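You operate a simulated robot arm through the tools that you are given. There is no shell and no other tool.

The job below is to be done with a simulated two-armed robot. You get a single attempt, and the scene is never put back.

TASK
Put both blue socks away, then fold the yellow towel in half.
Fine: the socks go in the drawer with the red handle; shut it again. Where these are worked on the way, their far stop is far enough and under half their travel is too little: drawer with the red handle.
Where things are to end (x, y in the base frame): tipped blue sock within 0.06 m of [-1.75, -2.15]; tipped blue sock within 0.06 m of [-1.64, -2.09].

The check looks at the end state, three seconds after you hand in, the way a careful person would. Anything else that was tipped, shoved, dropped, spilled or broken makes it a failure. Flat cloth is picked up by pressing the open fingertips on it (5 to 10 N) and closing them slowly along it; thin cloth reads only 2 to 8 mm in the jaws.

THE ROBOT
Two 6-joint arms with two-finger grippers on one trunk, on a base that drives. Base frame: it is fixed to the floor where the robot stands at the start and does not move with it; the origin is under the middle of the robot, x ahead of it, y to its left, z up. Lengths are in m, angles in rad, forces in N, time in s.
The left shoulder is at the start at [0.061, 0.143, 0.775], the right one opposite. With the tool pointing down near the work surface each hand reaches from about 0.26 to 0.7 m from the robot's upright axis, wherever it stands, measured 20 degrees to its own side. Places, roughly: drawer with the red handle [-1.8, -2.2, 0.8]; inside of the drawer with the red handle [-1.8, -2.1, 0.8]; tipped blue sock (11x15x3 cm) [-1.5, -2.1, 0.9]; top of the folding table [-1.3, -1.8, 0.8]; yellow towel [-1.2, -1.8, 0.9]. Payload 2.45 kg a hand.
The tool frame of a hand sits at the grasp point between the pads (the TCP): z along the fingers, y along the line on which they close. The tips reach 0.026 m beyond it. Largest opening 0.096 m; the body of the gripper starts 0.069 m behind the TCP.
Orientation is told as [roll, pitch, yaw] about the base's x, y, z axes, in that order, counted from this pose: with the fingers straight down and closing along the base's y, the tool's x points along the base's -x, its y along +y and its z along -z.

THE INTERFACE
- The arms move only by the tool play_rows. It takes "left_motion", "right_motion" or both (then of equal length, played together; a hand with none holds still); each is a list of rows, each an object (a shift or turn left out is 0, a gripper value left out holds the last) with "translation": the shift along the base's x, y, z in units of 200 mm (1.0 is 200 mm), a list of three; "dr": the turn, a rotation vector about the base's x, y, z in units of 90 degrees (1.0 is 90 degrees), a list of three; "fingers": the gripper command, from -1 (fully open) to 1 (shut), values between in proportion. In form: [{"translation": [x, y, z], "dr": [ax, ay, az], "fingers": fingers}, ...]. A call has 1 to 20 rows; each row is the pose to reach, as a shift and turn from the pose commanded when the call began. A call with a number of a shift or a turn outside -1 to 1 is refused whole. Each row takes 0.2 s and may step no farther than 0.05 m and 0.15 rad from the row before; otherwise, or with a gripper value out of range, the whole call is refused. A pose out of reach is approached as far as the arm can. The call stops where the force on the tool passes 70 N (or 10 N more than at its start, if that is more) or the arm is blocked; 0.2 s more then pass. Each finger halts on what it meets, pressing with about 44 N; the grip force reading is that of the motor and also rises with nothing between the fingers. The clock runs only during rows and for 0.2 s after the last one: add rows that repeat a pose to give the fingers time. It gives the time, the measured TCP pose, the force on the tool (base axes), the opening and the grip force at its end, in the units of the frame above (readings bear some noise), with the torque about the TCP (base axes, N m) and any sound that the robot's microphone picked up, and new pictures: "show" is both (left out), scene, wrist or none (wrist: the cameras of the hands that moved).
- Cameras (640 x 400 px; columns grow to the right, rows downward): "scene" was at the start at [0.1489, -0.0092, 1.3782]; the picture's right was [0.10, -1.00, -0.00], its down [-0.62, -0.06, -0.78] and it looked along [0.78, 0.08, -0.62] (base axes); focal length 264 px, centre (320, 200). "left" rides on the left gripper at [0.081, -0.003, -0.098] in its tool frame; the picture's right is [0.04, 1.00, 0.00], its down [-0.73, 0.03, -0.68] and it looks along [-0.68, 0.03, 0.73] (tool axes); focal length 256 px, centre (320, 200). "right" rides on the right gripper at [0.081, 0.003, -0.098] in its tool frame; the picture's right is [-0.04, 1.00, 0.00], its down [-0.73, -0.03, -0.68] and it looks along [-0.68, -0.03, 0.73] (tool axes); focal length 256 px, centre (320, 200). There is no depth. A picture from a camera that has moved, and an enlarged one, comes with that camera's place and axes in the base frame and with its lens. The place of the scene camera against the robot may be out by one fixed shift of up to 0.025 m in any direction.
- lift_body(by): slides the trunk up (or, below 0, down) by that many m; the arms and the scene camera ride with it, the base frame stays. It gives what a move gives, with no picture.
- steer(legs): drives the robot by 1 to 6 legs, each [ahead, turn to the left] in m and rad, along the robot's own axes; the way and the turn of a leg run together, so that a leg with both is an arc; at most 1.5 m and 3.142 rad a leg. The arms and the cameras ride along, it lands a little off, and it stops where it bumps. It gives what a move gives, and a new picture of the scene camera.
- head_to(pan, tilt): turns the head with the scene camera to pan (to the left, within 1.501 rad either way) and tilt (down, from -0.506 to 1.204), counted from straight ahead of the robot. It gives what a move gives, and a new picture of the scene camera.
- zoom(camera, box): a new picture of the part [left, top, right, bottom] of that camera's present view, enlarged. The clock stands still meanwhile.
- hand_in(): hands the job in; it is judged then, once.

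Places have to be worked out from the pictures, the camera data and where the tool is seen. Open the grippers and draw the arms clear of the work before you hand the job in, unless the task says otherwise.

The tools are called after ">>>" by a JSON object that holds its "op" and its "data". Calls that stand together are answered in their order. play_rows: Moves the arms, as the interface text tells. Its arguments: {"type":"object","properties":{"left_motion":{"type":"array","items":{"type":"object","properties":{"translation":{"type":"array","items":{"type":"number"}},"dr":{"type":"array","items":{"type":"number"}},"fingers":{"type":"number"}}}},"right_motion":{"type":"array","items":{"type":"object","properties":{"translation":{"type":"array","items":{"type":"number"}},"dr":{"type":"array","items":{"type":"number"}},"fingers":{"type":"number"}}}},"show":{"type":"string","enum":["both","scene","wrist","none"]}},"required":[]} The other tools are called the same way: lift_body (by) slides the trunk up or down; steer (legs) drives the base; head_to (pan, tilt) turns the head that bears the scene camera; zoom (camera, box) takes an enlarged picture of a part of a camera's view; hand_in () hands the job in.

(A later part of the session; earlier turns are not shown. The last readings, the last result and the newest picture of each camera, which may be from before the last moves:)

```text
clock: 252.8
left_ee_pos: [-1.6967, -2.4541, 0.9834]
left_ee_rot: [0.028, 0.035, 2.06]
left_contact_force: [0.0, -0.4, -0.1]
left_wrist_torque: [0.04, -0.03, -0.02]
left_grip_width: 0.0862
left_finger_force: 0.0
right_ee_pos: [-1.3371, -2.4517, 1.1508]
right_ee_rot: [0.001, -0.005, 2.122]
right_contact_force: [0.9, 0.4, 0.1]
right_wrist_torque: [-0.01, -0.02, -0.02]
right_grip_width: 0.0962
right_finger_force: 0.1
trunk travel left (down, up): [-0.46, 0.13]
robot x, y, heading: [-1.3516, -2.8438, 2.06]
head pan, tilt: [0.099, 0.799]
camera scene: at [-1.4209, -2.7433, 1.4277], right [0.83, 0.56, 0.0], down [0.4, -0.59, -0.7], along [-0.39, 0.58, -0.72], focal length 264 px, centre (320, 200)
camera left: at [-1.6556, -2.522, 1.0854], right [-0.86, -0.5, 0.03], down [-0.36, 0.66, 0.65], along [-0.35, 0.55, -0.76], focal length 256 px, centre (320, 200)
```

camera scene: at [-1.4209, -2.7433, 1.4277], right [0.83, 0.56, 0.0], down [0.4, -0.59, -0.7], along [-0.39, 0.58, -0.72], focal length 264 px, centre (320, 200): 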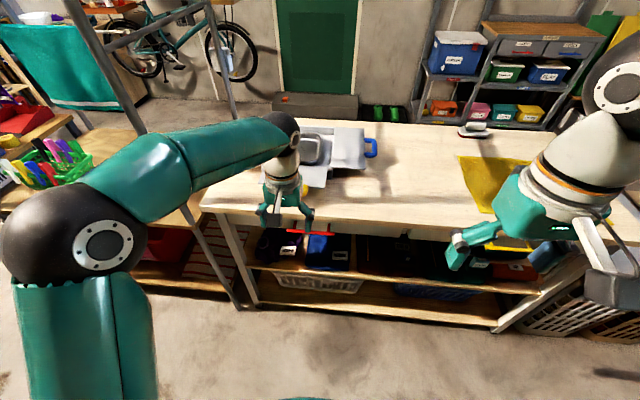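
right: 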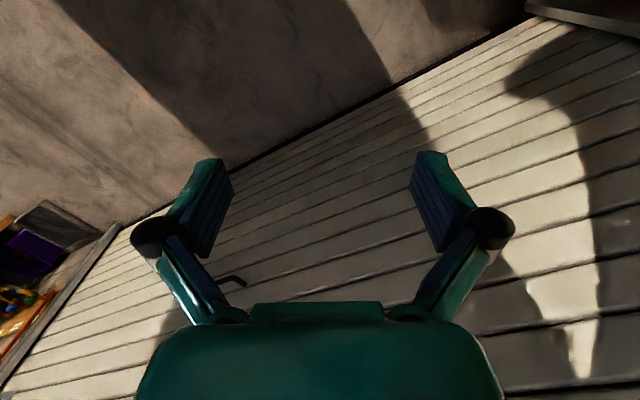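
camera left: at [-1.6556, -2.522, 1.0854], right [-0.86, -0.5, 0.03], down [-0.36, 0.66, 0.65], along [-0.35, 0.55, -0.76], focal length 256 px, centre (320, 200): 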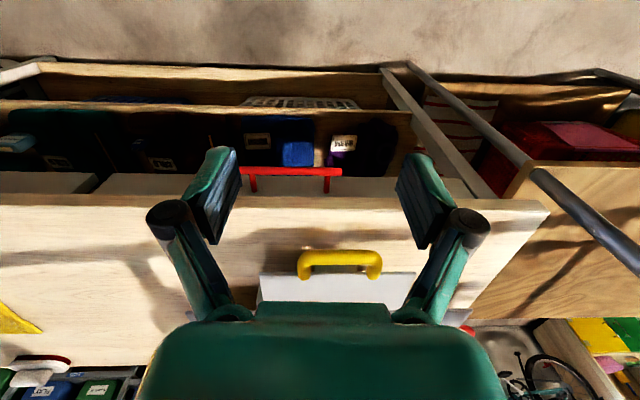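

The bar is back at its original place, so the drawer is shut. Next is the towel; I tuck the left hand back (also removing its small tilt) before driving toward the towel end.

>>> {"op": "play_rows", "data": {"left_motion": [{"translation": [0.1, -0.19, 0.08], "dr": [0.01, -0.002, 0.002]}, {"translation": [0.2, -0.37, 0.16], "dr": [0.02, -0.004, 0.004]}, {"translation": [0.3, -0.55, 0.24], "dr": [0.028, -0.0053, 0.0045]}, {"translation": [0.4, -0.74, 0.32], "dr": [0.028, -0.0053, 0.0045]}, {"translation": [0.44, -0.81, 0.35], "dr": [0.028, -0.0053, 0.0045]}, {"translation": [0.44, -0.81, 0.35], "dr": [0.028, -0.0053, 0.0045]}], "show": "none"}}

>>> {"op": "steer", "data": {"legs": [[-0.1, 0]]}}

>>> {"op": "steer", "data": {"legs": [[0, -0.785]]}}

>>> {"op": "steer", "data": {"legs": [[0, -0.785]]}}

>>> {"op": "steer", "data": {"legs": [[0.59, 0]]}}

>>> {"op": "steer", "data": {"legs": [[0, 0.785]]}}

>>> {"op": "steer", "data": {"legs": [[0, 0.785]]}}

```text
clock: 254.2
left_ee_pos: [-1.6061, -2.6178, 1.0525]
left_ee_rot: [0.0, -0.001, 2.068]
left_contact_force: [0.4, 0.1, 0.3]
left_wrist_torque: [0.02, -0.04, 0.02]
left_grip_width: 0.096
left_finger_force: 0.1
right_ee_pos: [-1.3378, -2.4524, 1.1501]
right_ee_rot: [0.0, -0.006, 2.123]
right_contact_force: [0.3, -0.1, -0.4]
right_wrist_torque: [0.02, -0.02, 0.0]
right_grip_width: 0.096
right_finger_force: 0.1
trunk travel left (down, up): [-0.46, 0.13]
robot x, y, heading: [-1.3459, -2.8481, 2.065]
head pan, tilt: [0.099, 0.799]
```

```text
clock: 255.3
left_ee_pos: [-1.5581, -2.7067, 1.0544]
left_ee_rot: [0.0, -0.003, 2.066]
left_contact_force: [1.1, -0.5, 0.2]
left_wrist_torque: [0.01, 0.03, -0.03]
left_grip_width: 0.0959
left_finger_force: 0.0
right_ee_pos: [-1.2884, -2.541, 1.1517]
right_ee_rot: [0.001, -0.009, 2.123]
right_contact_force: [0.0, -0.7, 0.9]
right_wrist_torque: [0.04, 0.05, 0.01]
right_grip_width: 0.0956
right_finger_force: 0.0
trunk travel left (down, up): [-0.46, 0.13]
robot x, y, heading: [-1.301, -2.9363, 2.062]
head pan, tilt: [0.099, 0.799]
camera scene: at [-1.3723, -2.8336, 1.428], right [0.83, 0.56, 0.0], down [0.4, -0.59, -0.7], along [-0.39, 0.58, -0.72], focal length 264 px, centre (320, 200)
```

scene: 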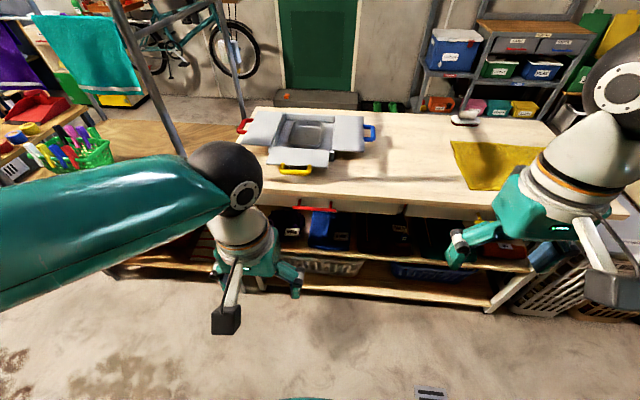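

```text
clock: 258.0
left_ee_pos: [-1.319, -2.5906, 1.054]
left_ee_rot: [0.0, 0.0, 1.268]
left_contact_force: [0.1, 0.3, -0.3]
left_wrist_torque: [0.0, 0.01, 0.01]
left_grip_width: 0.0959
left_finger_force: 0.0
right_ee_pos: [-1.0121, -2.6668, 1.1514]
right_ee_rot: [0.0, -0.006, 1.326]
right_contact_force: [0.4, -0.2, -0.3]
right_wrist_torque: [-0.01, -0.02, 0.0]
right_grip_width: 0.0957
right_finger_force: 0.2
trunk travel left (down, up): [-0.46, 0.13]
robot x, y, heading: [-1.3245, -2.9269, 1.269]
head pan, tilt: [0.099, 0.799]
camera scene: at [-1.2862, -2.808, 1.4277], right [0.98, -0.2, 0.0], down [-0.14, -0.7, -0.7], along [0.14, 0.68, -0.72], focal length 264 px, centre (320, 200)
```

scene: 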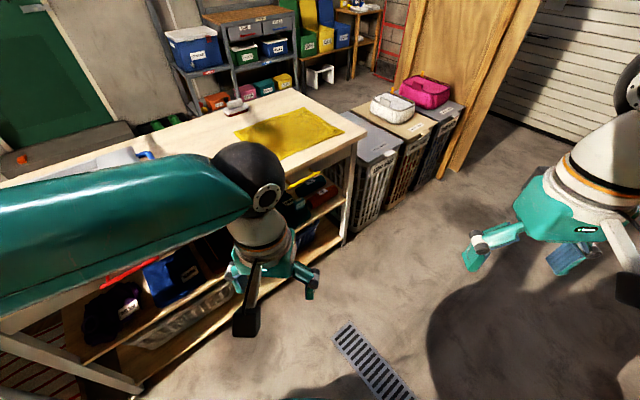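

```text
clock: 260.8
left_ee_pos: [-1.0813, -2.6932, 1.0545]
left_ee_rot: [0.002, 0.0, 0.482]
left_contact_force: [-0.1, -0.4, 1.1]
left_wrist_torque: [0.01, 0.01, 0.03]
left_grip_width: 0.0959
left_finger_force: 0.1
right_ee_pos: [-0.9181, -2.9643, 1.1517]
right_ee_rot: [-0.001, -0.006, 0.539]
right_contact_force: [-0.1, 0.0, -0.1]
right_wrist_torque: [-0.03, -0.02, -0.06]
right_grip_width: 0.096
right_finger_force: 0.0
trunk travel left (down, up): [-0.46, 0.13]
robot x, y, heading: [-1.3357, -2.9036, 0.488]
head pan, tilt: [0.099, 0.799]
camera scene: at [-1.2106, -2.8509, 1.4278], right [0.55, -0.83, 0.0], down [-0.6, -0.4, -0.7], along [0.58, 0.39, -0.72], focal length 264 px, centre (320, 200)
```

scene: 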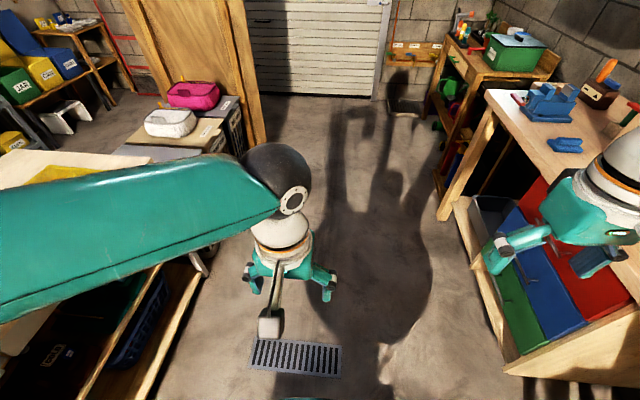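

```text
clock: 264.1
left_ee_pos: [-0.5656, -2.4171, 1.0544]
left_ee_rot: [0.0, -0.001, 0.488]
left_contact_force: [-0.3, 0.0, -0.5]
left_wrist_torque: [-0.02, 0.02, 0.0]
left_grip_width: 0.096
left_finger_force: 0.0
right_ee_pos: [-0.4026, -2.6878, 1.1526]
right_ee_rot: [0.001, -0.005, 0.543]
right_contact_force: [-0.1, -0.2, 0.5]
right_wrist_torque: [-0.02, 0.01, 0.0]
right_grip_width: 0.0959
right_finger_force: 0.0
trunk travel left (down, up): [-0.46, 0.13]
robot x, y, heading: [-0.8178, -2.6319, 0.487]
head pan, tilt: [0.099, 0.799]
camera scene: at [-0.6951, -2.5756, 1.4277], right [0.56, -0.83, 0.0], down [-0.6, -0.4, -0.7], along [0.58, 0.39, -0.72], focal length 264 px, centre (320, 200)
```

scene: 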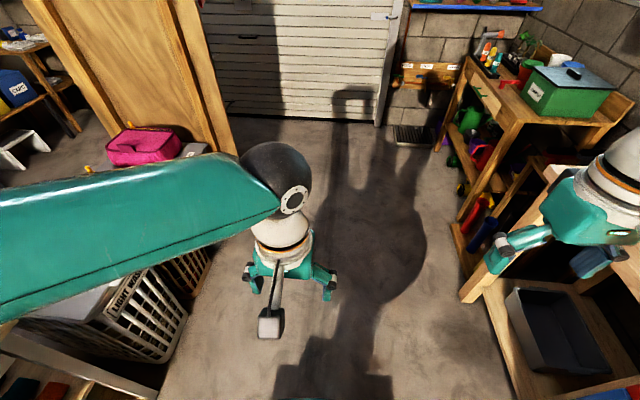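

```text
clock: 266.8
left_ee_pos: [-0.7911, -2.3016, 1.0555]
left_ee_rot: [-0.002, -0.001, 1.274]
left_contact_force: [0.2, 1.0, 0.3]
left_wrist_torque: [0.01, 0.0, -0.02]
left_grip_width: 0.0959
left_finger_force: 0.1
right_ee_pos: [-0.4851, -2.3773, 1.1515]
right_ee_rot: [0.001, -0.007, 1.329]
right_contact_force: [0.7, 0.7, 0.5]
right_wrist_torque: [-0.03, -0.02, 0.03]
right_grip_width: 0.096
right_finger_force: 0.0
trunk travel left (down, up): [-0.46, 0.13]
robot x, y, heading: [-0.7958, -2.639, 1.277]
head pan, tilt: [0.099, 0.799]
camera scene: at [-0.7624, -2.5184, 1.4277], right [0.98, -0.19, 0.0], down [-0.14, -0.7, -0.7], along [0.13, 0.68, -0.72], focal length 264 px, centre (320, 200)
```

scene: 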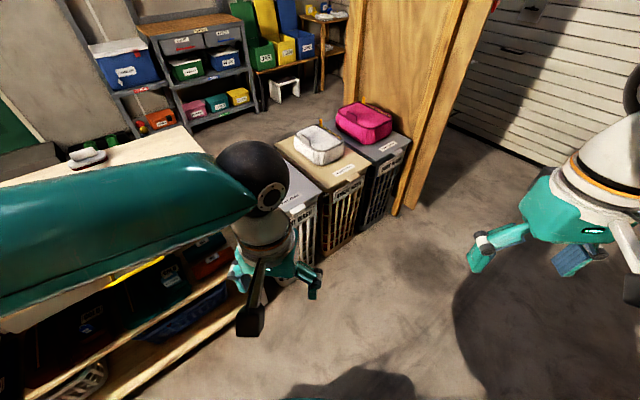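

```text
clock: 269.6
left_ee_pos: [-1.0336, -2.3979, 1.0556]
left_ee_rot: [0.001, -0.001, 2.066]
left_contact_force: [0.1, -0.5, 0.2]
left_wrist_torque: [0.01, -0.01, 0.01]
left_grip_width: 0.096
left_finger_force: 0.0
right_ee_pos: [-0.7638, -2.2328, 1.1538]
right_ee_rot: [0.0, -0.004, 2.123]
right_contact_force: [-0.2, 0.4, 1.2]
right_wrist_torque: [0.01, 0.05, -0.01]
right_grip_width: 0.0958
right_finger_force: 0.2
trunk travel left (down, up): [-0.46, 0.13]
robot x, y, heading: [-0.7794, -2.6287, 2.065]
head pan, tilt: [0.099, 0.799]
camera scene: at [-0.8486, -2.5242, 1.4278], right [0.83, 0.56, 0.0], down [0.4, -0.59, -0.7], along [-0.39, 0.58, -0.72], focal length 264 px, centre (320, 200)
```

scene: 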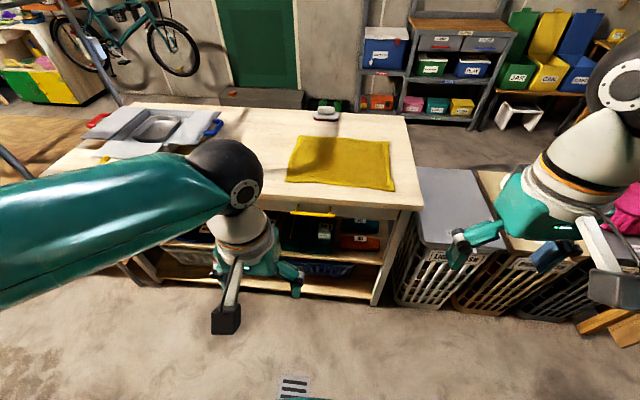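

I'm at along ≈0.25, in front of the towel, 0.72 m back. I drive ahead 0.40 m and then look at the towel with both wrist cameras.

>>> {"op": "steer", "data": {"legs": [[0.25, 0], [0.15, 0]]}}

>>> {"op": "zoom", "data": {"camera": "left", "box": [0, 0, 640, 400]}}

>>> {"op": "zoom", "data": {"camera": "right", "box": [0, 0, 640, 400]}}

```text
clock: 272.4
left_ee_pos: [-1.2227, -2.0452, 1.0559]
left_ee_rot: [0.0, -0.001, 2.061]
left_contact_force: [-0.3, 0.8, 0.2]
left_wrist_torque: [-0.05, -0.03, -0.01]
left_grip_width: 0.0959
left_finger_force: 0.1
right_ee_pos: [-0.9527, -1.8802, 1.1526]
right_ee_rot: [0.002, -0.001, 2.117]
right_contact_force: [-0.2, 0.3, 0.8]
right_wrist_torque: [-0.04, -0.01, 0.03]
right_grip_width: 0.0961
right_finger_force: 0.1
trunk travel left (down, up): [-0.46, 0.13]
robot x, y, heading: [-0.9648, -2.2798, 2.061]
head pan, tilt: [0.099, 0.799]
camera scene: at [-1.0372, -2.1715, 1.4275], right [0.83, 0.56, 0.0], down [0.4, -0.6, -0.7], along [-0.39, 0.58, -0.72], focal length 264 px, centre (320, 200)
```

scene: 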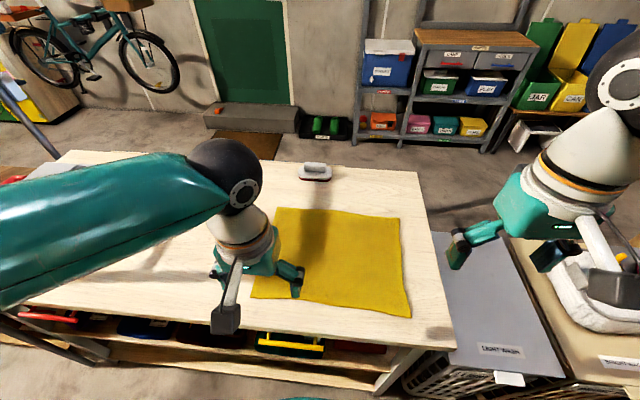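

```text
1.00 times, centred on (320, 200) of left (not enlarged: the box is as wide or as high as the picture)
camera zoom: at [-1.1816, -2.1164, 1.1543], right [-0.86, -0.51, 0.0], down [-0.37, 0.63, 0.68], along [-0.34, 0.59, -0.73], focal length 256 px, centre (320, 200)
```

zoom: 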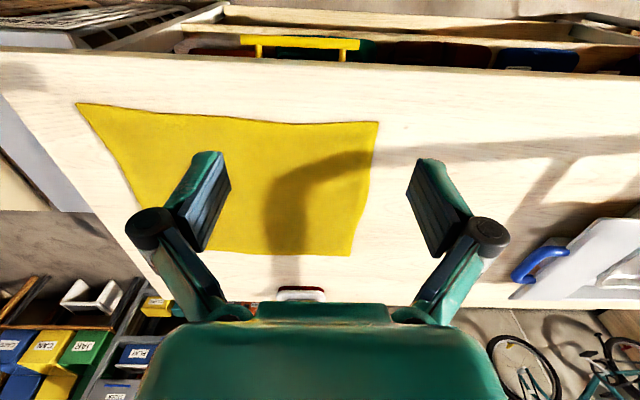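

```text
1.00 times, centred on (320, 200) of right (not enlarged: the box is as wide or as high as the picture)
camera zoom: at [-0.9113, -1.952, 1.2497], right [-0.87, -0.49, 0.0], down [-0.36, 0.64, 0.68], along [-0.33, 0.6, -0.73], focal length 256 px, centre (320, 200)
```

zoom: 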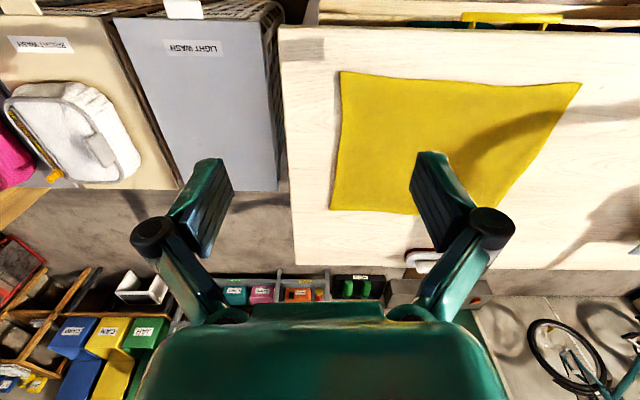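

Both wrist cameras agree on the towel: near corners (-0.994,-1.864) and (-1.317,-2.025), far corners (-1.457,-1.777) and (-1.124,-1.616); about 0.36×0.28 m. I will pinch the near edge ~4 cm from each corner with both hands and fold it over to the far edge; first I hover both hands over the grip points with fingers at ~45 mm.

>>> {"op": "play_rows", "data": {"left_motion": [{"translation": [-0.06, 0.045, -0.1], "dr": [0, 0, -0.005], "fingers": 0.0625}, {"translation": [-0.12, 0.09, -0.2], "dr": [0, 0, -0.01], "fingers": 0.0625}, {"translation": [-0.18, 0.135, -0.3], "dr": [0, 0, -0.017], "fingers": 0.0625}, {"translation": [-0.24, 0.18, -0.4], "dr": [0, 0, -0.017], "fingers": 0.0625}, {"translation": [-0.309, 0.2245, -0.5], "dr": [0, 0, -0.017], "fingers": 0.0625}, {"translation": [-0.309, 0.2245, -0.63], "dr": [0, 0, -0.017], "fingers": 0.0625}, {"translation": [-0.309, 0.2245, -0.63], "dr": [0, 0, -0.017], "fingers": 0.0625}], "right_motion": [{"translation": [-0.07, 0.004, -0.16], "dr": [0, 0, -0.01], "fingers": 0.0625}, {"translation": [-0.14, 0.008, -0.32], "dr": [0, 0, -0.02], "fingers": 0.0625}, {"translation": [-0.21, 0.012, -0.48], "dr": [0, 0, -0.03], "fingers": 0.0625}, {"translation": [-0.28, 0.016, -0.64], "dr": [0, 0, -0.04], "fingers": 0.0625}, {"translation": [-0.35, 0.02, -0.8], "dr": [0, 0, -0.05], "fingers": 0.0625}, {"translation": [-0.4045, 0.0265, -0.95], "dr": [0, 0, -0.053], "fingers": 0.0625}, {"translation": [-0.4045, 0.0265, -0.95], "dr": [0, 0, -0.053], "fingers": 0.0625}], "show": "both"}}

```text
clock: 274.0
left_ee_pos: [-1.2823, -2.0029, 0.9303]
left_ee_rot: [-0.001, -0.001, 2.036]
left_contact_force: [-0.7, 0.3, -0.4]
left_wrist_torque: [0.06, -0.03, -0.02]
left_grip_width: 0.0448
left_finger_force: 0.1
right_ee_pos: [-1.0304, -1.879, 0.9628]
right_ee_rot: [-0.001, -0.005, 2.034]
right_contact_force: [0.2, 0.1, 0.5]
right_wrist_torque: [0.01, 0.03, 0.0]
right_grip_width: 0.0449
right_finger_force: 0.1
trunk travel left (down, up): [-0.46, 0.13]
robot x, y, heading: [-0.9662, -2.2779, 2.065]
head pan, tilt: [0.099, 0.799]
camera scene: at [-1.0359, -2.1737, 1.4278], right [0.83, 0.56, 0.0], down [0.4, -0.6, -0.7], along [-0.39, 0.58, -0.72], focal length 264 px, centre (320, 200)
camera right: at [-0.9964, -1.9532, 1.0594], right [-0.91, -0.41, 0.0], down [-0.3, 0.67, 0.68], along [-0.28, 0.62, -0.73], focal length 256 px, centre (320, 200)
camera left: at [-1.2436, -2.0747, 1.029], right [-0.88, -0.48, 0.0], down [-0.35, 0.64, 0.68], along [-0.33, 0.6, -0.73], focal length 256 px, centre (320, 200)
```

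scene: 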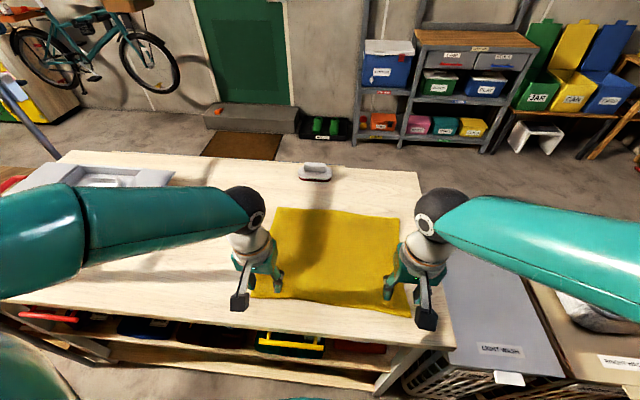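
right: 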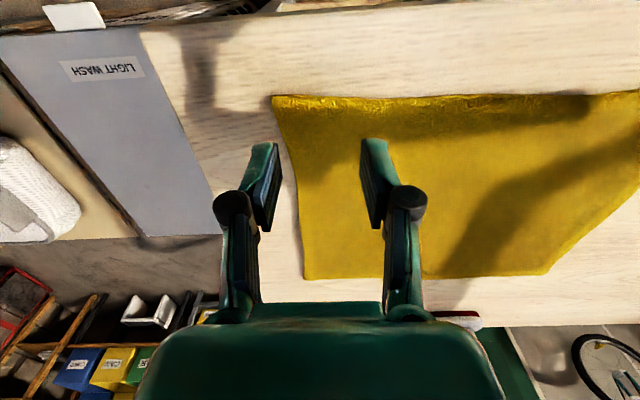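
left: 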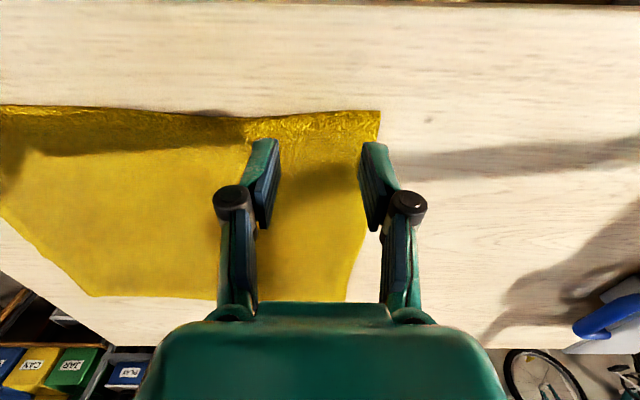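

Both TCPs are about 2 mm inside the near edge, ~4 cm from each corner. I move both ~6 mm further inside and lower to z≈0.89.

>>> {"op": "play_rows", "data": {"left_motion": [{"translation": [-0.014, 0.027, -0.03]}, {"translation": [-0.014, 0.027, -0.1]}, {"translation": [-0.014, 0.027, -0.17]}, {"translation": [-0.014, 0.027, -0.2]}, {"translation": [-0.014, 0.027, -0.2]}], "right_motion": [{"translation": [-0.016, 0.032, -0.06]}, {"translation": [-0.016, 0.032, -0.2]}, {"translation": [-0.016, 0.032, -0.3]}, {"translation": [-0.016, 0.032, -0.362]}, {"translation": [-0.016, 0.032, -0.362]}], "show": "wrist"}}

```text
clock: 275.2
left_ee_pos: [-1.2869, -1.9971, 0.8903]
left_ee_rot: [0.001, -0.001, 2.035]
left_contact_force: [-0.4, 0.2, -0.5]
left_wrist_torque: [0.01, 0.0, 0.0]
left_grip_width: 0.0452
left_finger_force: 0.1
right_ee_pos: [-1.0345, -1.8709, 0.8917]
right_ee_rot: [0.001, -0.005, 2.035]
right_contact_force: [-0.1, 0.5, 0.2]
right_wrist_torque: [-0.02, 0.0, -0.03]
right_grip_width: 0.0447
right_finger_force: 0.1
trunk travel left (down, up): [-0.46, 0.13]
robot x, y, heading: [-0.9647, -2.2812, 2.06]
head pan, tilt: [0.099, 0.799]
camera right: at [-1.0007, -1.9452, 0.9881], right [-0.91, -0.41, 0.0], down [-0.3, 0.67, 0.68], along [-0.28, 0.62, -0.73], focal length 256 px, centre (320, 200)
camera left: at [-1.2476, -2.0689, 0.9894], right [-0.88, -0.48, 0.0], down [-0.35, 0.64, 0.68], along [-0.33, 0.6, -0.73], focal length 256 px, centre (320, 200)
```

right: 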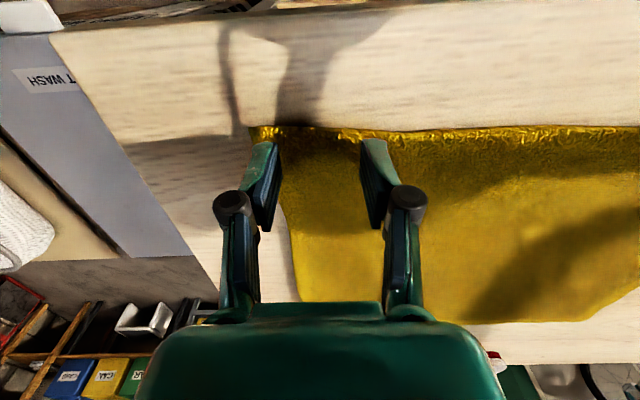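
left: 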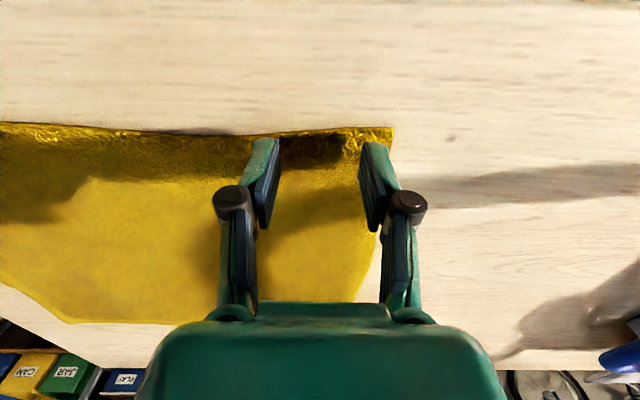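

Both hands are ~9 mm inside the edge. I lower both 8 mm and read the forces, then go on in 1 mm steps to press with 5–10 N.

>>> {"op": "play_rows", "data": {"left_motion": [{"translation": [0, 0, -0.02]}, {"translation": [0, 0, -0.04]}, {"translation": [0, 0, -0.04]}], "right_motion": [{"translation": [0, 0, -0.02]}, {"translation": [0, 0, -0.045]}, {"translation": [0, 0, -0.045]}], "show": "none"}}

```text
clock: 276.0
left_ee_pos: [-1.2863, -1.997, 0.8814]
left_ee_rot: [0.0, -0.002, 2.037]
left_contact_force: [-0.1, 0.5, 0.5]
left_wrist_torque: [-0.02, -0.02, -0.02]
left_grip_width: 0.0452
left_finger_force: 0.1
right_ee_pos: [-1.0348, -1.8715, 0.8828]
right_ee_rot: [0.0, -0.005, 2.035]
right_contact_force: [0.9, -0.6, 0.9]
right_wrist_torque: [-0.01, -0.01, -0.01]
right_grip_width: 0.0449
right_finger_force: 0.2
trunk travel left (down, up): [-0.46, 0.13]
robot x, y, heading: [-0.966, -2.2745, 2.063]
head pan, tilt: [0.099, 0.799]
```

>>> {"op": "play_rows", "data": {"left_motion": [{"translation": [0, 0, -0.01]}, {"translation": [0, 0, -0.01]}], "right_motion": [{"translation": [0, 0, -0.015]}, {"translation": [0, 0, -0.015]}], "show": "none"}}

```text
clock: 276.6
left_ee_pos: [-1.2847, -1.9966, 0.8802]
left_ee_rot: [0.001, -0.001, 2.036]
left_contact_force: [-0.4, -0.2, 0.2]
left_wrist_torque: [-0.01, 0.0, -0.03]
left_grip_width: 0.0448
left_finger_force: 0.1
right_ee_pos: [-1.0346, -1.8718, 0.8789]
right_ee_rot: [0.001, -0.004, 2.036]
right_contact_force: [0.5, -0.1, 0.9]
right_wrist_torque: [-0.02, 0.01, 0.03]
right_grip_width: 0.0454
right_finger_force: 0.0
trunk travel left (down, up): [-0.46, 0.13]
robot x, y, heading: [-0.9618, -2.2745, 2.061]
head pan, tilt: [0.099, 0.799]
```

No contact yet (tips at ~0.854). I step down 2 mm more.

>>> {"op": "play_rows", "data": {"left_motion": [{"translation": [0, 0, -0.01]}, {"translation": [0, 0, -0.01]}], "right_motion": [{"translation": [0, 0, -0.008]}, {"translation": [0, 0, -0.008]}], "show": "none"}}

```text
clock: 277.2
left_ee_pos: [-1.2854, -1.9957, 0.8796]
left_ee_rot: [0.0, -0.002, 2.035]
left_contact_force: [-0.6, 0.3, 4.6]
left_wrist_torque: [0.01, 0.02, 0.02]
left_grip_width: 0.045
left_finger_force: 0.1
right_ee_pos: [-1.0349, -1.8713, 0.8785]
right_ee_rot: [-0.001, -0.008, 2.034]
right_contact_force: [-0.1, 0.7, 5.5]
right_wrist_torque: [0.05, -0.02, -0.01]
right_grip_width: 0.0455
right_finger_force: 0.2
trunk travel left (down, up): [-0.46, 0.13]
robot x, y, heading: [-0.9624, -2.276, 2.06]
head pan, tilt: [0.099, 0.799]
```

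Contact: 4.6 N and 5.5 N. I press a touch more and close both grippers slowly along the cloth.

>>> {"op": "play_rows", "data": {"left_motion": [{"translation": [0, 0, -0.003], "fingers": 0.0625}, {"translation": [0, 0, -0.003], "fingers": 0.12}, {"translation": [0, 0, -0.003], "fingers": 0.19}, {"translation": [0, 0, -0.003], "fingers": 0.26}, {"translation": [0, 0, -0.003], "fingers": 0.33}, {"translation": [0, 0, -0.003], "fingers": 0.4}, {"translation": [0, 0, -0.003], "fingers": 0.47}, {"translation": [0, 0, -0.003], "fingers": 0.54}, {"translation": [0, 0, -0.003], "fingers": 0.61}, {"translation": [0, 0, -0.003], "fingers": 0.68}, {"translation": [0, 0, -0.003], "fingers": 0.75}, {"translation": [0, 0, -0.003], "fingers": 0.82}, {"translation": [0, 0, -0.003], "fingers": 0.89}, {"translation": [0, 0, -0.003], "fingers": 0.96}, {"translation": [0, 0, -0.003], "fingers": 1.0}, {"translation": [0, 0, -0.003], "fingers": 1.0}, {"translation": [0, 0, -0.003], "fingers": 1.0}], "right_motion": [{"translation": [0, 0, -0.003], "fingers": 0.0625}, {"translation": [0, 0, -0.003], "fingers": 0.12}, {"translation": [0, 0, -0.003], "fingers": 0.19}, {"translation": [0, 0, -0.003], "fingers": 0.26}, {"translation": [0, 0, -0.003], "fingers": 0.33}, {"translation": [0, 0, -0.003], "fingers": 0.4}, {"translation": [0, 0, -0.003], "fingers": 0.47}, {"translation": [0, 0, -0.003], "fingers": 0.54}, {"translation": [0, 0, -0.003], "fingers": 0.61}, {"translation": [0, 0, -0.003], "fingers": 0.68}, {"translation": [0, 0, -0.003], "fingers": 0.75}, {"translation": [0, 0, -0.003], "fingers": 0.82}, {"translation": [0, 0, -0.003], "fingers": 0.89}, {"translation": [0, 0, -0.003], "fingers": 0.96}, {"translation": [0, 0, -0.003], "fingers": 1.0}, {"translation": [0, 0, -0.003], "fingers": 1.0}, {"translation": [0, 0, -0.003], "fingers": 1.0}], "show": "both"}}

```text
clock: 280.8
left_ee_pos: [-1.2852, -1.9978, 0.8786]
left_ee_rot: [-0.003, -0.007, 2.034]
left_contact_force: [14.5, 9.2, 25.3]
left_wrist_torque: [0.27, -0.45, -0.01]
left_grip_width: 0.0058
left_finger_force: 34.1
right_ee_pos: [-1.0342, -1.8722, 0.8792]
right_ee_rot: [0.0, -0.008, 2.035]
right_contact_force: [-13.6, -7.0, 20.4]
right_wrist_torque: [-0.11, 0.44, 0.07]
right_grip_width: 0.0049
right_finger_force: 33.9
trunk travel left (down, up): [-0.46, 0.13]
robot x, y, heading: [-0.9647, -2.2744, 2.068]
head pan, tilt: [0.099, 0.799]
camera scene: at [-1.0344, -2.1756, 1.4282], right [0.83, 0.56, 0.0], down [0.4, -0.59, -0.7], along [-0.39, 0.58, -0.72], focal length 264 px, centre (320, 200)
camera right: at [-0.9998, -1.9464, 0.9751], right [-0.91, -0.41, 0.0], down [-0.3, 0.66, 0.68], along [-0.28, 0.62, -0.73], focal length 256 px, centre (320, 200)
camera left: at [-1.2458, -2.07, 0.9774], right [-0.88, -0.48, 0.0], down [-0.35, 0.64, 0.68], along [-0.33, 0.6, -0.73], focal length 256 px, centre (320, 200)
```

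scene: 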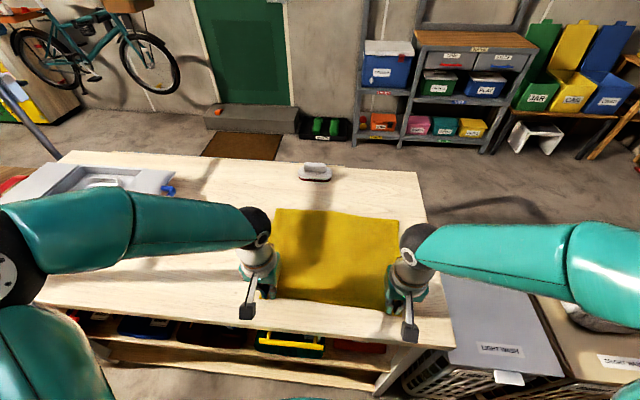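
right: 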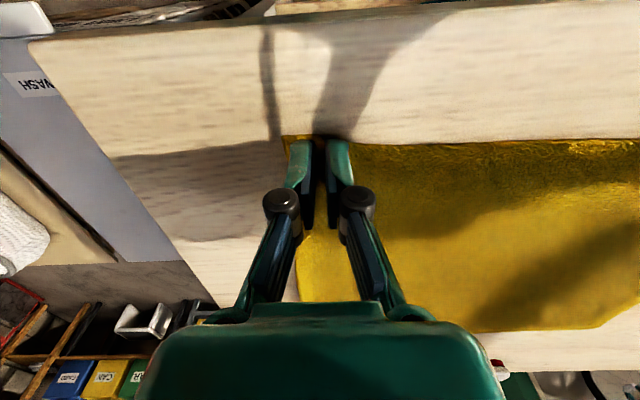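
left: 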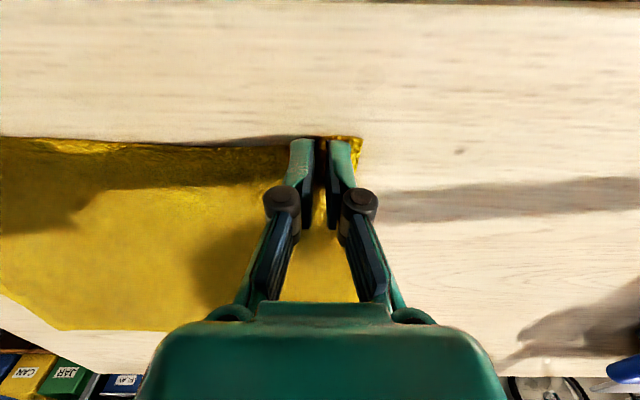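

Both grippers hold cloth (5.8 mm and 4.9 mm). I now lift the near edge and carry it along an arc over the fold line, easing the hands together by 4 mm each; first to a bit past the top.

>>> {"op": "play_rows", "data": {"left_motion": [{"translation": [0.003, 0.01, 0.09]}, {"translation": [-0.0035, 0.0344, 0.1775]}, {"translation": [-0.0165, 0.0724, 0.261]}, {"translation": [-0.0425, 0.1201, 0.338]}, {"translation": [-0.0748, 0.1794, 0.4065]}, {"translation": [-0.1125, 0.2488, 0.465]}, {"translation": [-0.1549, 0.3266, 0.5125]}, {"translation": [-0.2008, 0.4109, 0.547]}, {"translation": [-0.2492, 0.4997, 0.568]}, {"translation": [-0.2987, 0.5907, 0.575]}, {"translation": [-0.3481, 0.6815, 0.568]}], "right_motion": [{"translation": [-0.01, 0.0042, 0.09]}, {"translation": [-0.0275, 0.0224, 0.1775]}, {"translation": [-0.0525, 0.0544, 0.261]}, {"translation": [-0.0785, 0.1021, 0.338]}, {"translation": [-0.1108, 0.1614, 0.4065]}, {"translation": [-0.1485, 0.2308, 0.465]}, {"translation": [-0.1909, 0.3086, 0.5125]}, {"translation": [-0.2368, 0.3929, 0.547]}, {"translation": [-0.2852, 0.4817, 0.568]}, {"translation": [-0.3347, 0.5727, 0.575]}, {"translation": [-0.3841, 0.6635, 0.568]}], "show": "both"}}

```text
clock: 283.2
left_ee_pos: [-1.3561, -1.8605, 0.9921]
left_ee_rot: [0.001, 0.003, 2.035]
left_contact_force: [6.3, 4.1, 0.0]
left_wrist_torque: [0.07, -0.14, 0.01]
left_grip_width: 0.0048
left_finger_force: 33.7
right_ee_pos: [-1.1133, -1.7367, 0.9903]
right_ee_rot: [0.0, -0.004, 2.037]
right_contact_force: [-7.2, -3.8, -0.7]
right_wrist_torque: [-0.12, 0.15, 0.01]
right_grip_width: 0.0049
right_finger_force: 33.1
trunk travel left (down, up): [-0.46, 0.13]
robot x, y, heading: [-0.9634, -2.2749, 2.064]
head pan, tilt: [0.099, 0.799]
camera scene: at [-1.0371, -2.1718, 1.4275], right [0.83, 0.56, 0.0], down [0.4, -0.6, -0.7], along [-0.39, 0.58, -0.72], focal length 264 px, centre (320, 200)
camera right: at [-1.0786, -1.8111, 1.0868], right [-0.91, -0.41, 0.0], down [-0.3, 0.67, 0.68], along [-0.28, 0.62, -0.73], focal length 256 px, centre (320, 200)
camera left: at [-1.318, -1.9321, 1.0916], right [-0.88, -0.48, 0.0], down [-0.36, 0.64, 0.68], along [-0.33, 0.59, -0.73], focal length 256 px, centre (320, 200)
```

scene: 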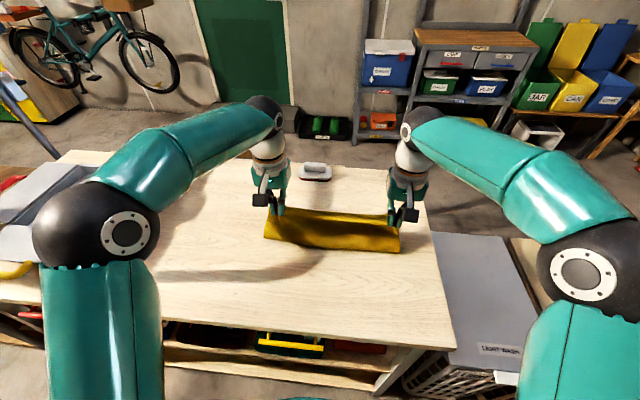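
right: 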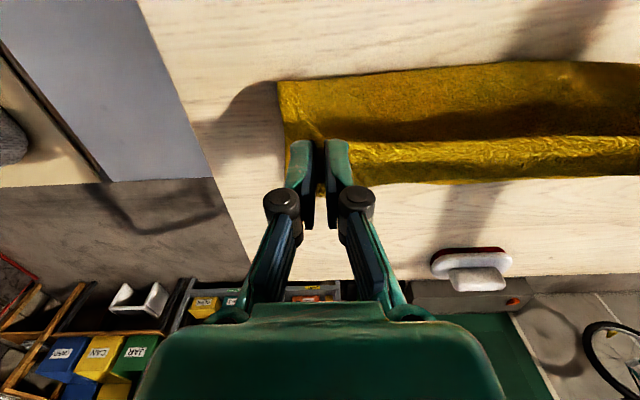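
left: 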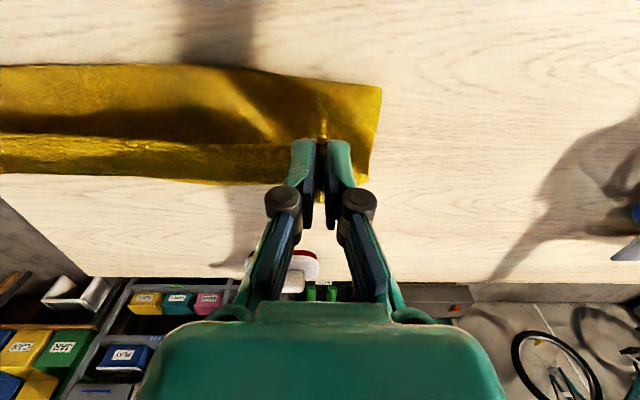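

The near half is lifted evenly and hangs from both hands past the fold line. I complete the second half of the arc, laying the edge down near the far edge.

>>> {"op": "play_rows", "data": {"left_motion": [{"translation": [-0.0484, 0.0889, -0.021]}, {"translation": [-0.0943, 0.1732, -0.0555]}, {"translation": [-0.1367, 0.251, -0.103]}, {"translation": [-0.1744, 0.3204, -0.1615]}, {"translation": [-0.2067, 0.3797, -0.23]}, {"translation": [-0.2327, 0.4274, -0.307]}, {"translation": [-0.2517, 0.4624, -0.3905]}, {"translation": [-0.2633, 0.4836, -0.478]}], "right_motion": [{"translation": [-0.0484, 0.0889, -0.021]}, {"translation": [-0.0943, 0.1732, -0.0555]}, {"translation": [-0.1367, 0.251, -0.103]}, {"translation": [-0.1744, 0.3204, -0.1615]}, {"translation": [-0.2067, 0.3797, -0.23]}, {"translation": [-0.2327, 0.4274, -0.307]}, {"translation": [-0.2517, 0.4624, -0.3905]}, {"translation": [-0.2633, 0.4836, -0.478]}], "show": "both"}}

```text
clock: 285.0
left_ee_pos: [-1.4084, -1.7615, 0.8939]
left_ee_rot: [-0.002, 0.0, 2.035]
left_contact_force: [6.6, 3.4, 0.5]
left_wrist_torque: [0.05, -0.18, 0.01]
left_grip_width: 0.0046
left_finger_force: 33.4
right_ee_pos: [-1.1641, -1.6411, 0.8941]
right_ee_rot: [-0.002, -0.005, 2.035]
right_contact_force: [-6.3, -2.9, 0.3]
right_wrist_torque: [-0.1, 0.2, 0.07]
right_grip_width: 0.0048
right_finger_force: 33.2
trunk travel left (down, up): [-0.46, 0.13]
robot x, y, heading: [-0.9659, -2.2745, 2.063]
head pan, tilt: [0.099, 0.799]
camera scene: at [-1.0367, -2.1723, 1.4277], right [0.83, 0.56, 0.0], down [0.4, -0.6, -0.7], along [-0.39, 0.58, -0.72], focal length 264 px, centre (320, 200)
camera right: at [-1.1295, -1.7138, 0.9913], right [-0.91, -0.41, 0.0], down [-0.3, 0.67, 0.68], along [-0.28, 0.62, -0.73], focal length 256 px, centre (320, 200)
camera left: at [-1.3696, -1.8337, 0.9941], right [-0.88, -0.48, 0.0], down [-0.35, 0.64, 0.68], along [-0.33, 0.59, -0.73], focal length 256 px, centre (320, 200)
```

scene: 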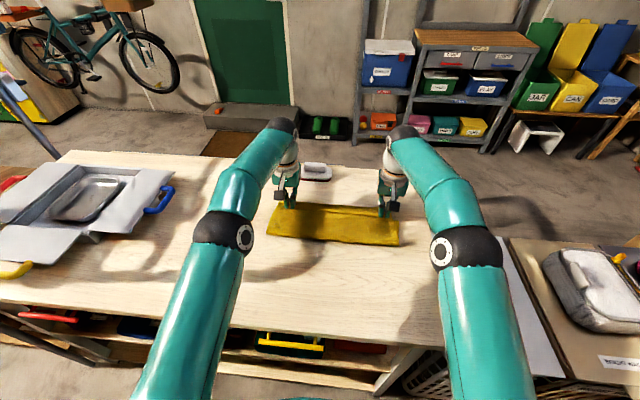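
right: 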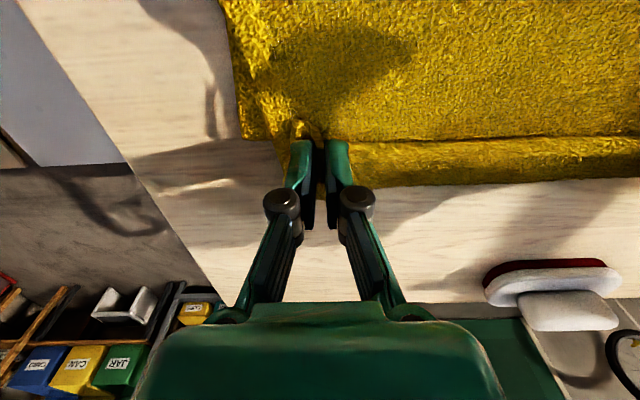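
left: 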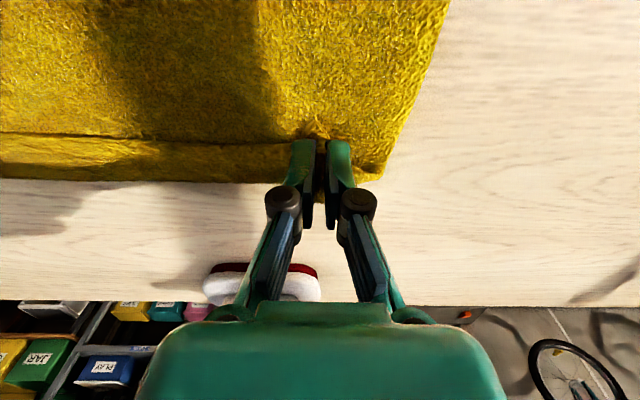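

The bottom layer's far edge slid ~2.5 cm away, so the top edge is still short of it. I move the left hand 2.2 cm and the right hand 1.2 cm further outward, then lower gently.

>>> {"op": "play_rows", "data": {"left_motion": [{"translation": [-0.018, 0.032, 0]}, {"translation": [-0.035, 0.064, 0]}, {"translation": [-0.0525, 0.0965, 0]}, {"translation": [-0.0525, 0.0965, -0.025]}, {"translation": [-0.0525, 0.0965, -0.045]}, {"translation": [-0.0525, 0.0965, -0.045]}], "right_motion": [{"translation": [-0.01, 0.018, 0]}, {"translation": [-0.019, 0.035, 0]}, {"translation": [-0.0285, 0.0525, 0]}, {"translation": [-0.0285, 0.0525, -0.025]}, {"translation": [-0.0285, 0.0525, -0.045]}, {"translation": [-0.0285, 0.0525, -0.045]}], "show": "both"}}

```text
clock: 286.4
left_ee_pos: [-1.413, -1.7558, 0.8889]
left_ee_rot: [-0.001, -0.002, 2.037]
left_contact_force: [7.0, 3.4, 3.3]
left_wrist_torque: [0.09, -0.16, -0.05]
left_grip_width: 0.0047
left_finger_force: 33.8
left hand out of reach, approached as far as the arm can: row 2, 3, 4, 5, 6
right_ee_pos: [-1.1699, -1.6303, 0.8863]
right_ee_rot: [-0.001, -0.005, 2.034]
right_contact_force: [-6.9, -2.8, 1.8]
right_wrist_torque: [-0.12, 0.17, 0.05]
right_grip_width: 0.0049
right_finger_force: 33.4
trunk travel left (down, up): [-0.46, 0.13]
robot x, y, heading: [-0.9686, -2.2758, 2.056]
head pan, tilt: [0.099, 0.799]
camera scene: at [-1.0362, -2.1731, 1.4278], right [0.83, 0.56, 0.0], down [0.4, -0.6, -0.7], along [-0.39, 0.58, -0.72], focal length 264 px, centre (320, 200)
camera right: at [-1.1356, -1.7046, 0.9825], right [-0.91, -0.41, 0.0], down [-0.3, 0.67, 0.68], along [-0.28, 0.62, -0.73], focal length 256 px, centre (320, 200)
camera left: at [-1.3735, -1.8279, 0.9876], right [-0.88, -0.48, 0.0], down [-0.35, 0.64, 0.68], along [-0.33, 0.6, -0.73], focal length 256 px, centre (320, 200)
```

scene: 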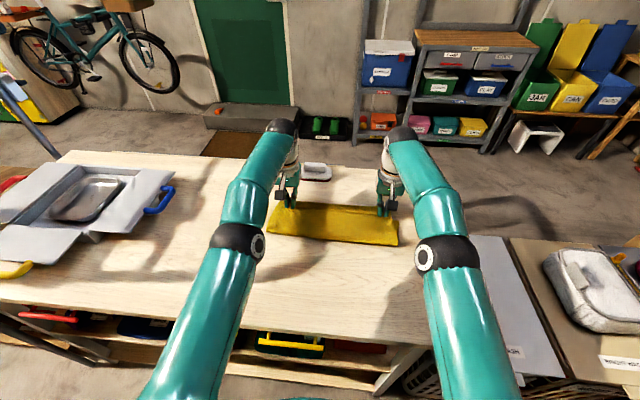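
right: 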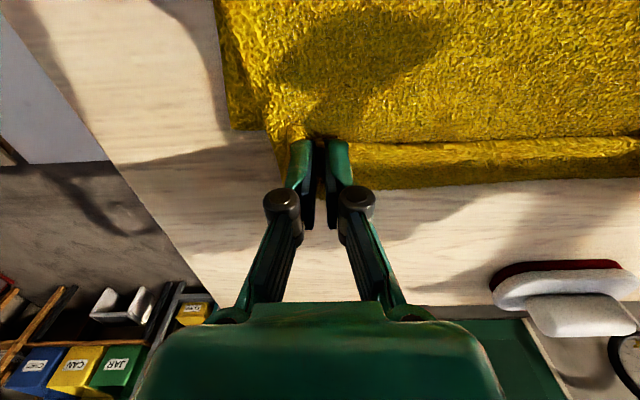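
left: 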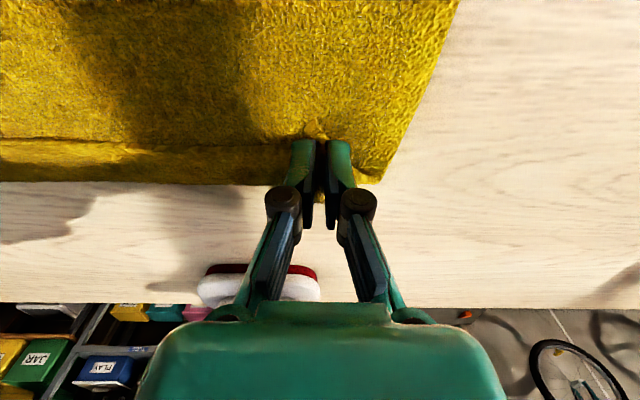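

The left arm is at its reach limit and the top edge still lies ~3.7 cm short of the bottom edge. I tilt both hands forward by 20° (fingers reaching outward), which gives the extra reach, and see where they end up.

>>> {"op": "play_rows", "data": {"left_motion": [{"translation": [0, 0, 0.02], "dr": [0.066, 0.033, 0]}, {"translation": [0, 0, 0.03], "dr": [0.132, 0.066, 0]}, {"translation": [0, 0, 0.03], "dr": [0.1987, 0.0996, 0]}, {"translation": [0, 0, 0.03], "dr": [0.1987, 0.0996, 0]}], "right_motion": [{"translation": [0, 0, 0.02], "dr": [0.066, 0.033, 0]}, {"translation": [0, 0, 0.03], "dr": [0.132, 0.066, 0]}, {"translation": [0, 0, 0.03], "dr": [0.1987, 0.0996, 0]}, {"translation": [0, 0, 0.03], "dr": [0.1987, 0.0996, 0]}], "show": "wrist"}}

```text
clock: 287.4
left_ee_pos: [-1.4122, -1.7559, 0.8942]
left_ee_rot: [-0.001, -0.348, 2.034]
left_contact_force: [6.7, 3.8, 0.4]
left_wrist_torque: [0.09, -0.19, -0.07]
left_grip_width: 0.0049
left_finger_force: 33.2
right_ee_pos: [-1.1701, -1.6299, 0.8904]
right_ee_rot: [-0.001, -0.355, 2.034]
right_contact_force: [-7.1, -4.5, 0.0]
right_wrist_torque: [-0.1, 0.16, 0.09]
right_grip_width: 0.0048
right_finger_force: 33.3
trunk travel left (down, up): [-0.46, 0.13]
robot x, y, heading: [-0.9668, -2.2777, 2.06]
head pan, tilt: [0.099, 0.799]
camera right: at [-1.1226, -1.7297, 0.9541], right [-0.91, -0.41, 0.01], down [-0.18, 0.42, 0.89], along [-0.38, 0.81, -0.45], focal length 256 px, centre (320, 200)
camera left: at [-1.3612, -1.8535, 0.9595], right [-0.88, -0.48, -0.01], down [-0.23, 0.39, 0.89], along [-0.42, 0.78, -0.46], focal length 256 px, centre (320, 200)
```

right: 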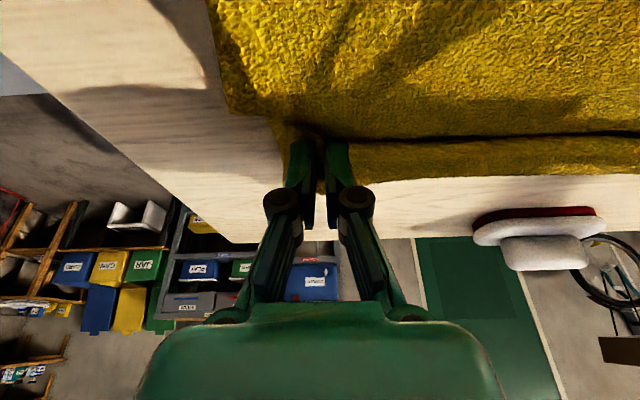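
left: 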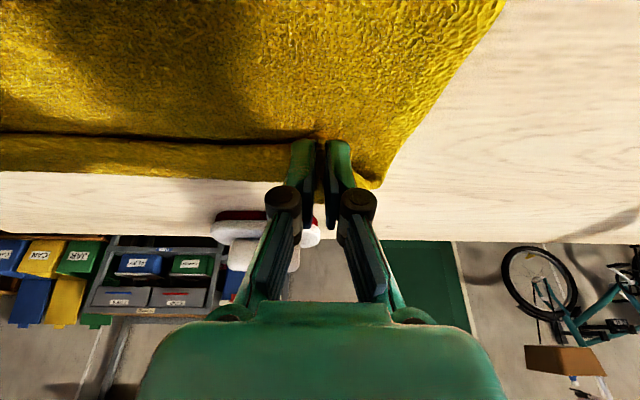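

The tilt worked and the hands stayed in place. Now I move both hands 3.7 cm outward together.

>>> {"op": "play_rows", "data": {"left_motion": [{"translation": [-0.022, 0.04, 0]}, {"translation": [-0.044, 0.081, 0]}, {"translation": [-0.066, 0.122, 0]}, {"translation": [-0.088, 0.163, 0]}, {"translation": [-0.088, 0.163, 0]}], "right_motion": [{"translation": [-0.022, 0.04, 0]}, {"translation": [-0.044, 0.081, 0]}, {"translation": [-0.066, 0.122, 0]}, {"translation": [-0.088, 0.163, 0]}, {"translation": [-0.088, 0.163, 0]}], "show": "both"}}

```text
clock: 288.6
left_ee_pos: [-1.4296, -1.7233, 0.8943]
left_ee_rot: [0.001, -0.349, 2.035]
left_contact_force: [6.4, 2.9, -0.1]
left_wrist_torque: [0.08, -0.18, -0.03]
left_grip_width: 0.0045
left_finger_force: 33.7
right_ee_pos: [-1.1883, -1.5989, 0.8907]
right_ee_rot: [-0.002, -0.356, 2.037]
right_contact_force: [-7.0, -3.9, -0.1]
right_wrist_torque: [-0.11, 0.14, 0.06]
right_grip_width: 0.0043
right_finger_force: 33.0
trunk travel left (down, up): [-0.46, 0.13]
robot x, y, heading: [-0.9653, -2.2762, 2.058]
head pan, tilt: [0.099, 0.799]
camera scene: at [-1.0364, -2.173, 1.4277], right [0.83, 0.56, 0.0], down [0.4, -0.6, -0.7], along [-0.39, 0.58, -0.72], focal length 264 px, centre (320, 200)
camera right: at [-1.1408, -1.6978, 0.9548], right [-0.91, -0.41, 0.01], down [-0.18, 0.42, 0.89], along [-0.37, 0.81, -0.45], focal length 256 px, centre (320, 200)
camera left: at [-1.3791, -1.8215, 0.9597], right [-0.88, -0.48, -0.01], down [-0.23, 0.4, 0.89], along [-0.42, 0.78, -0.46], focal length 256 px, centre (320, 200)
```

scene: 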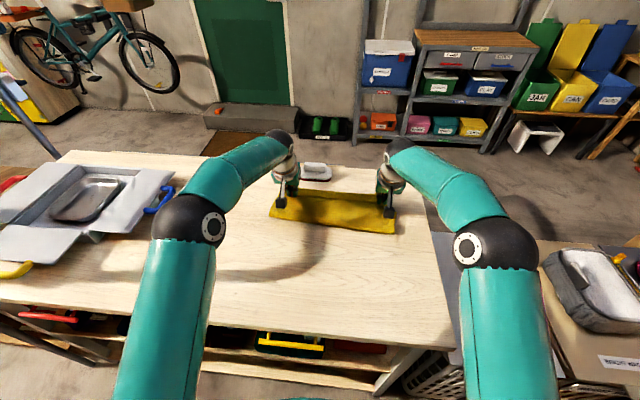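
right: 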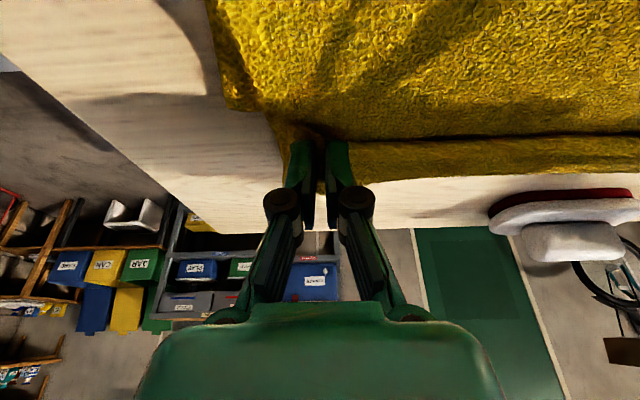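
left: 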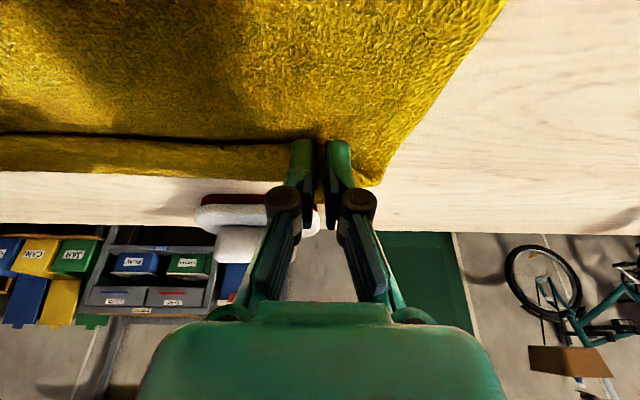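

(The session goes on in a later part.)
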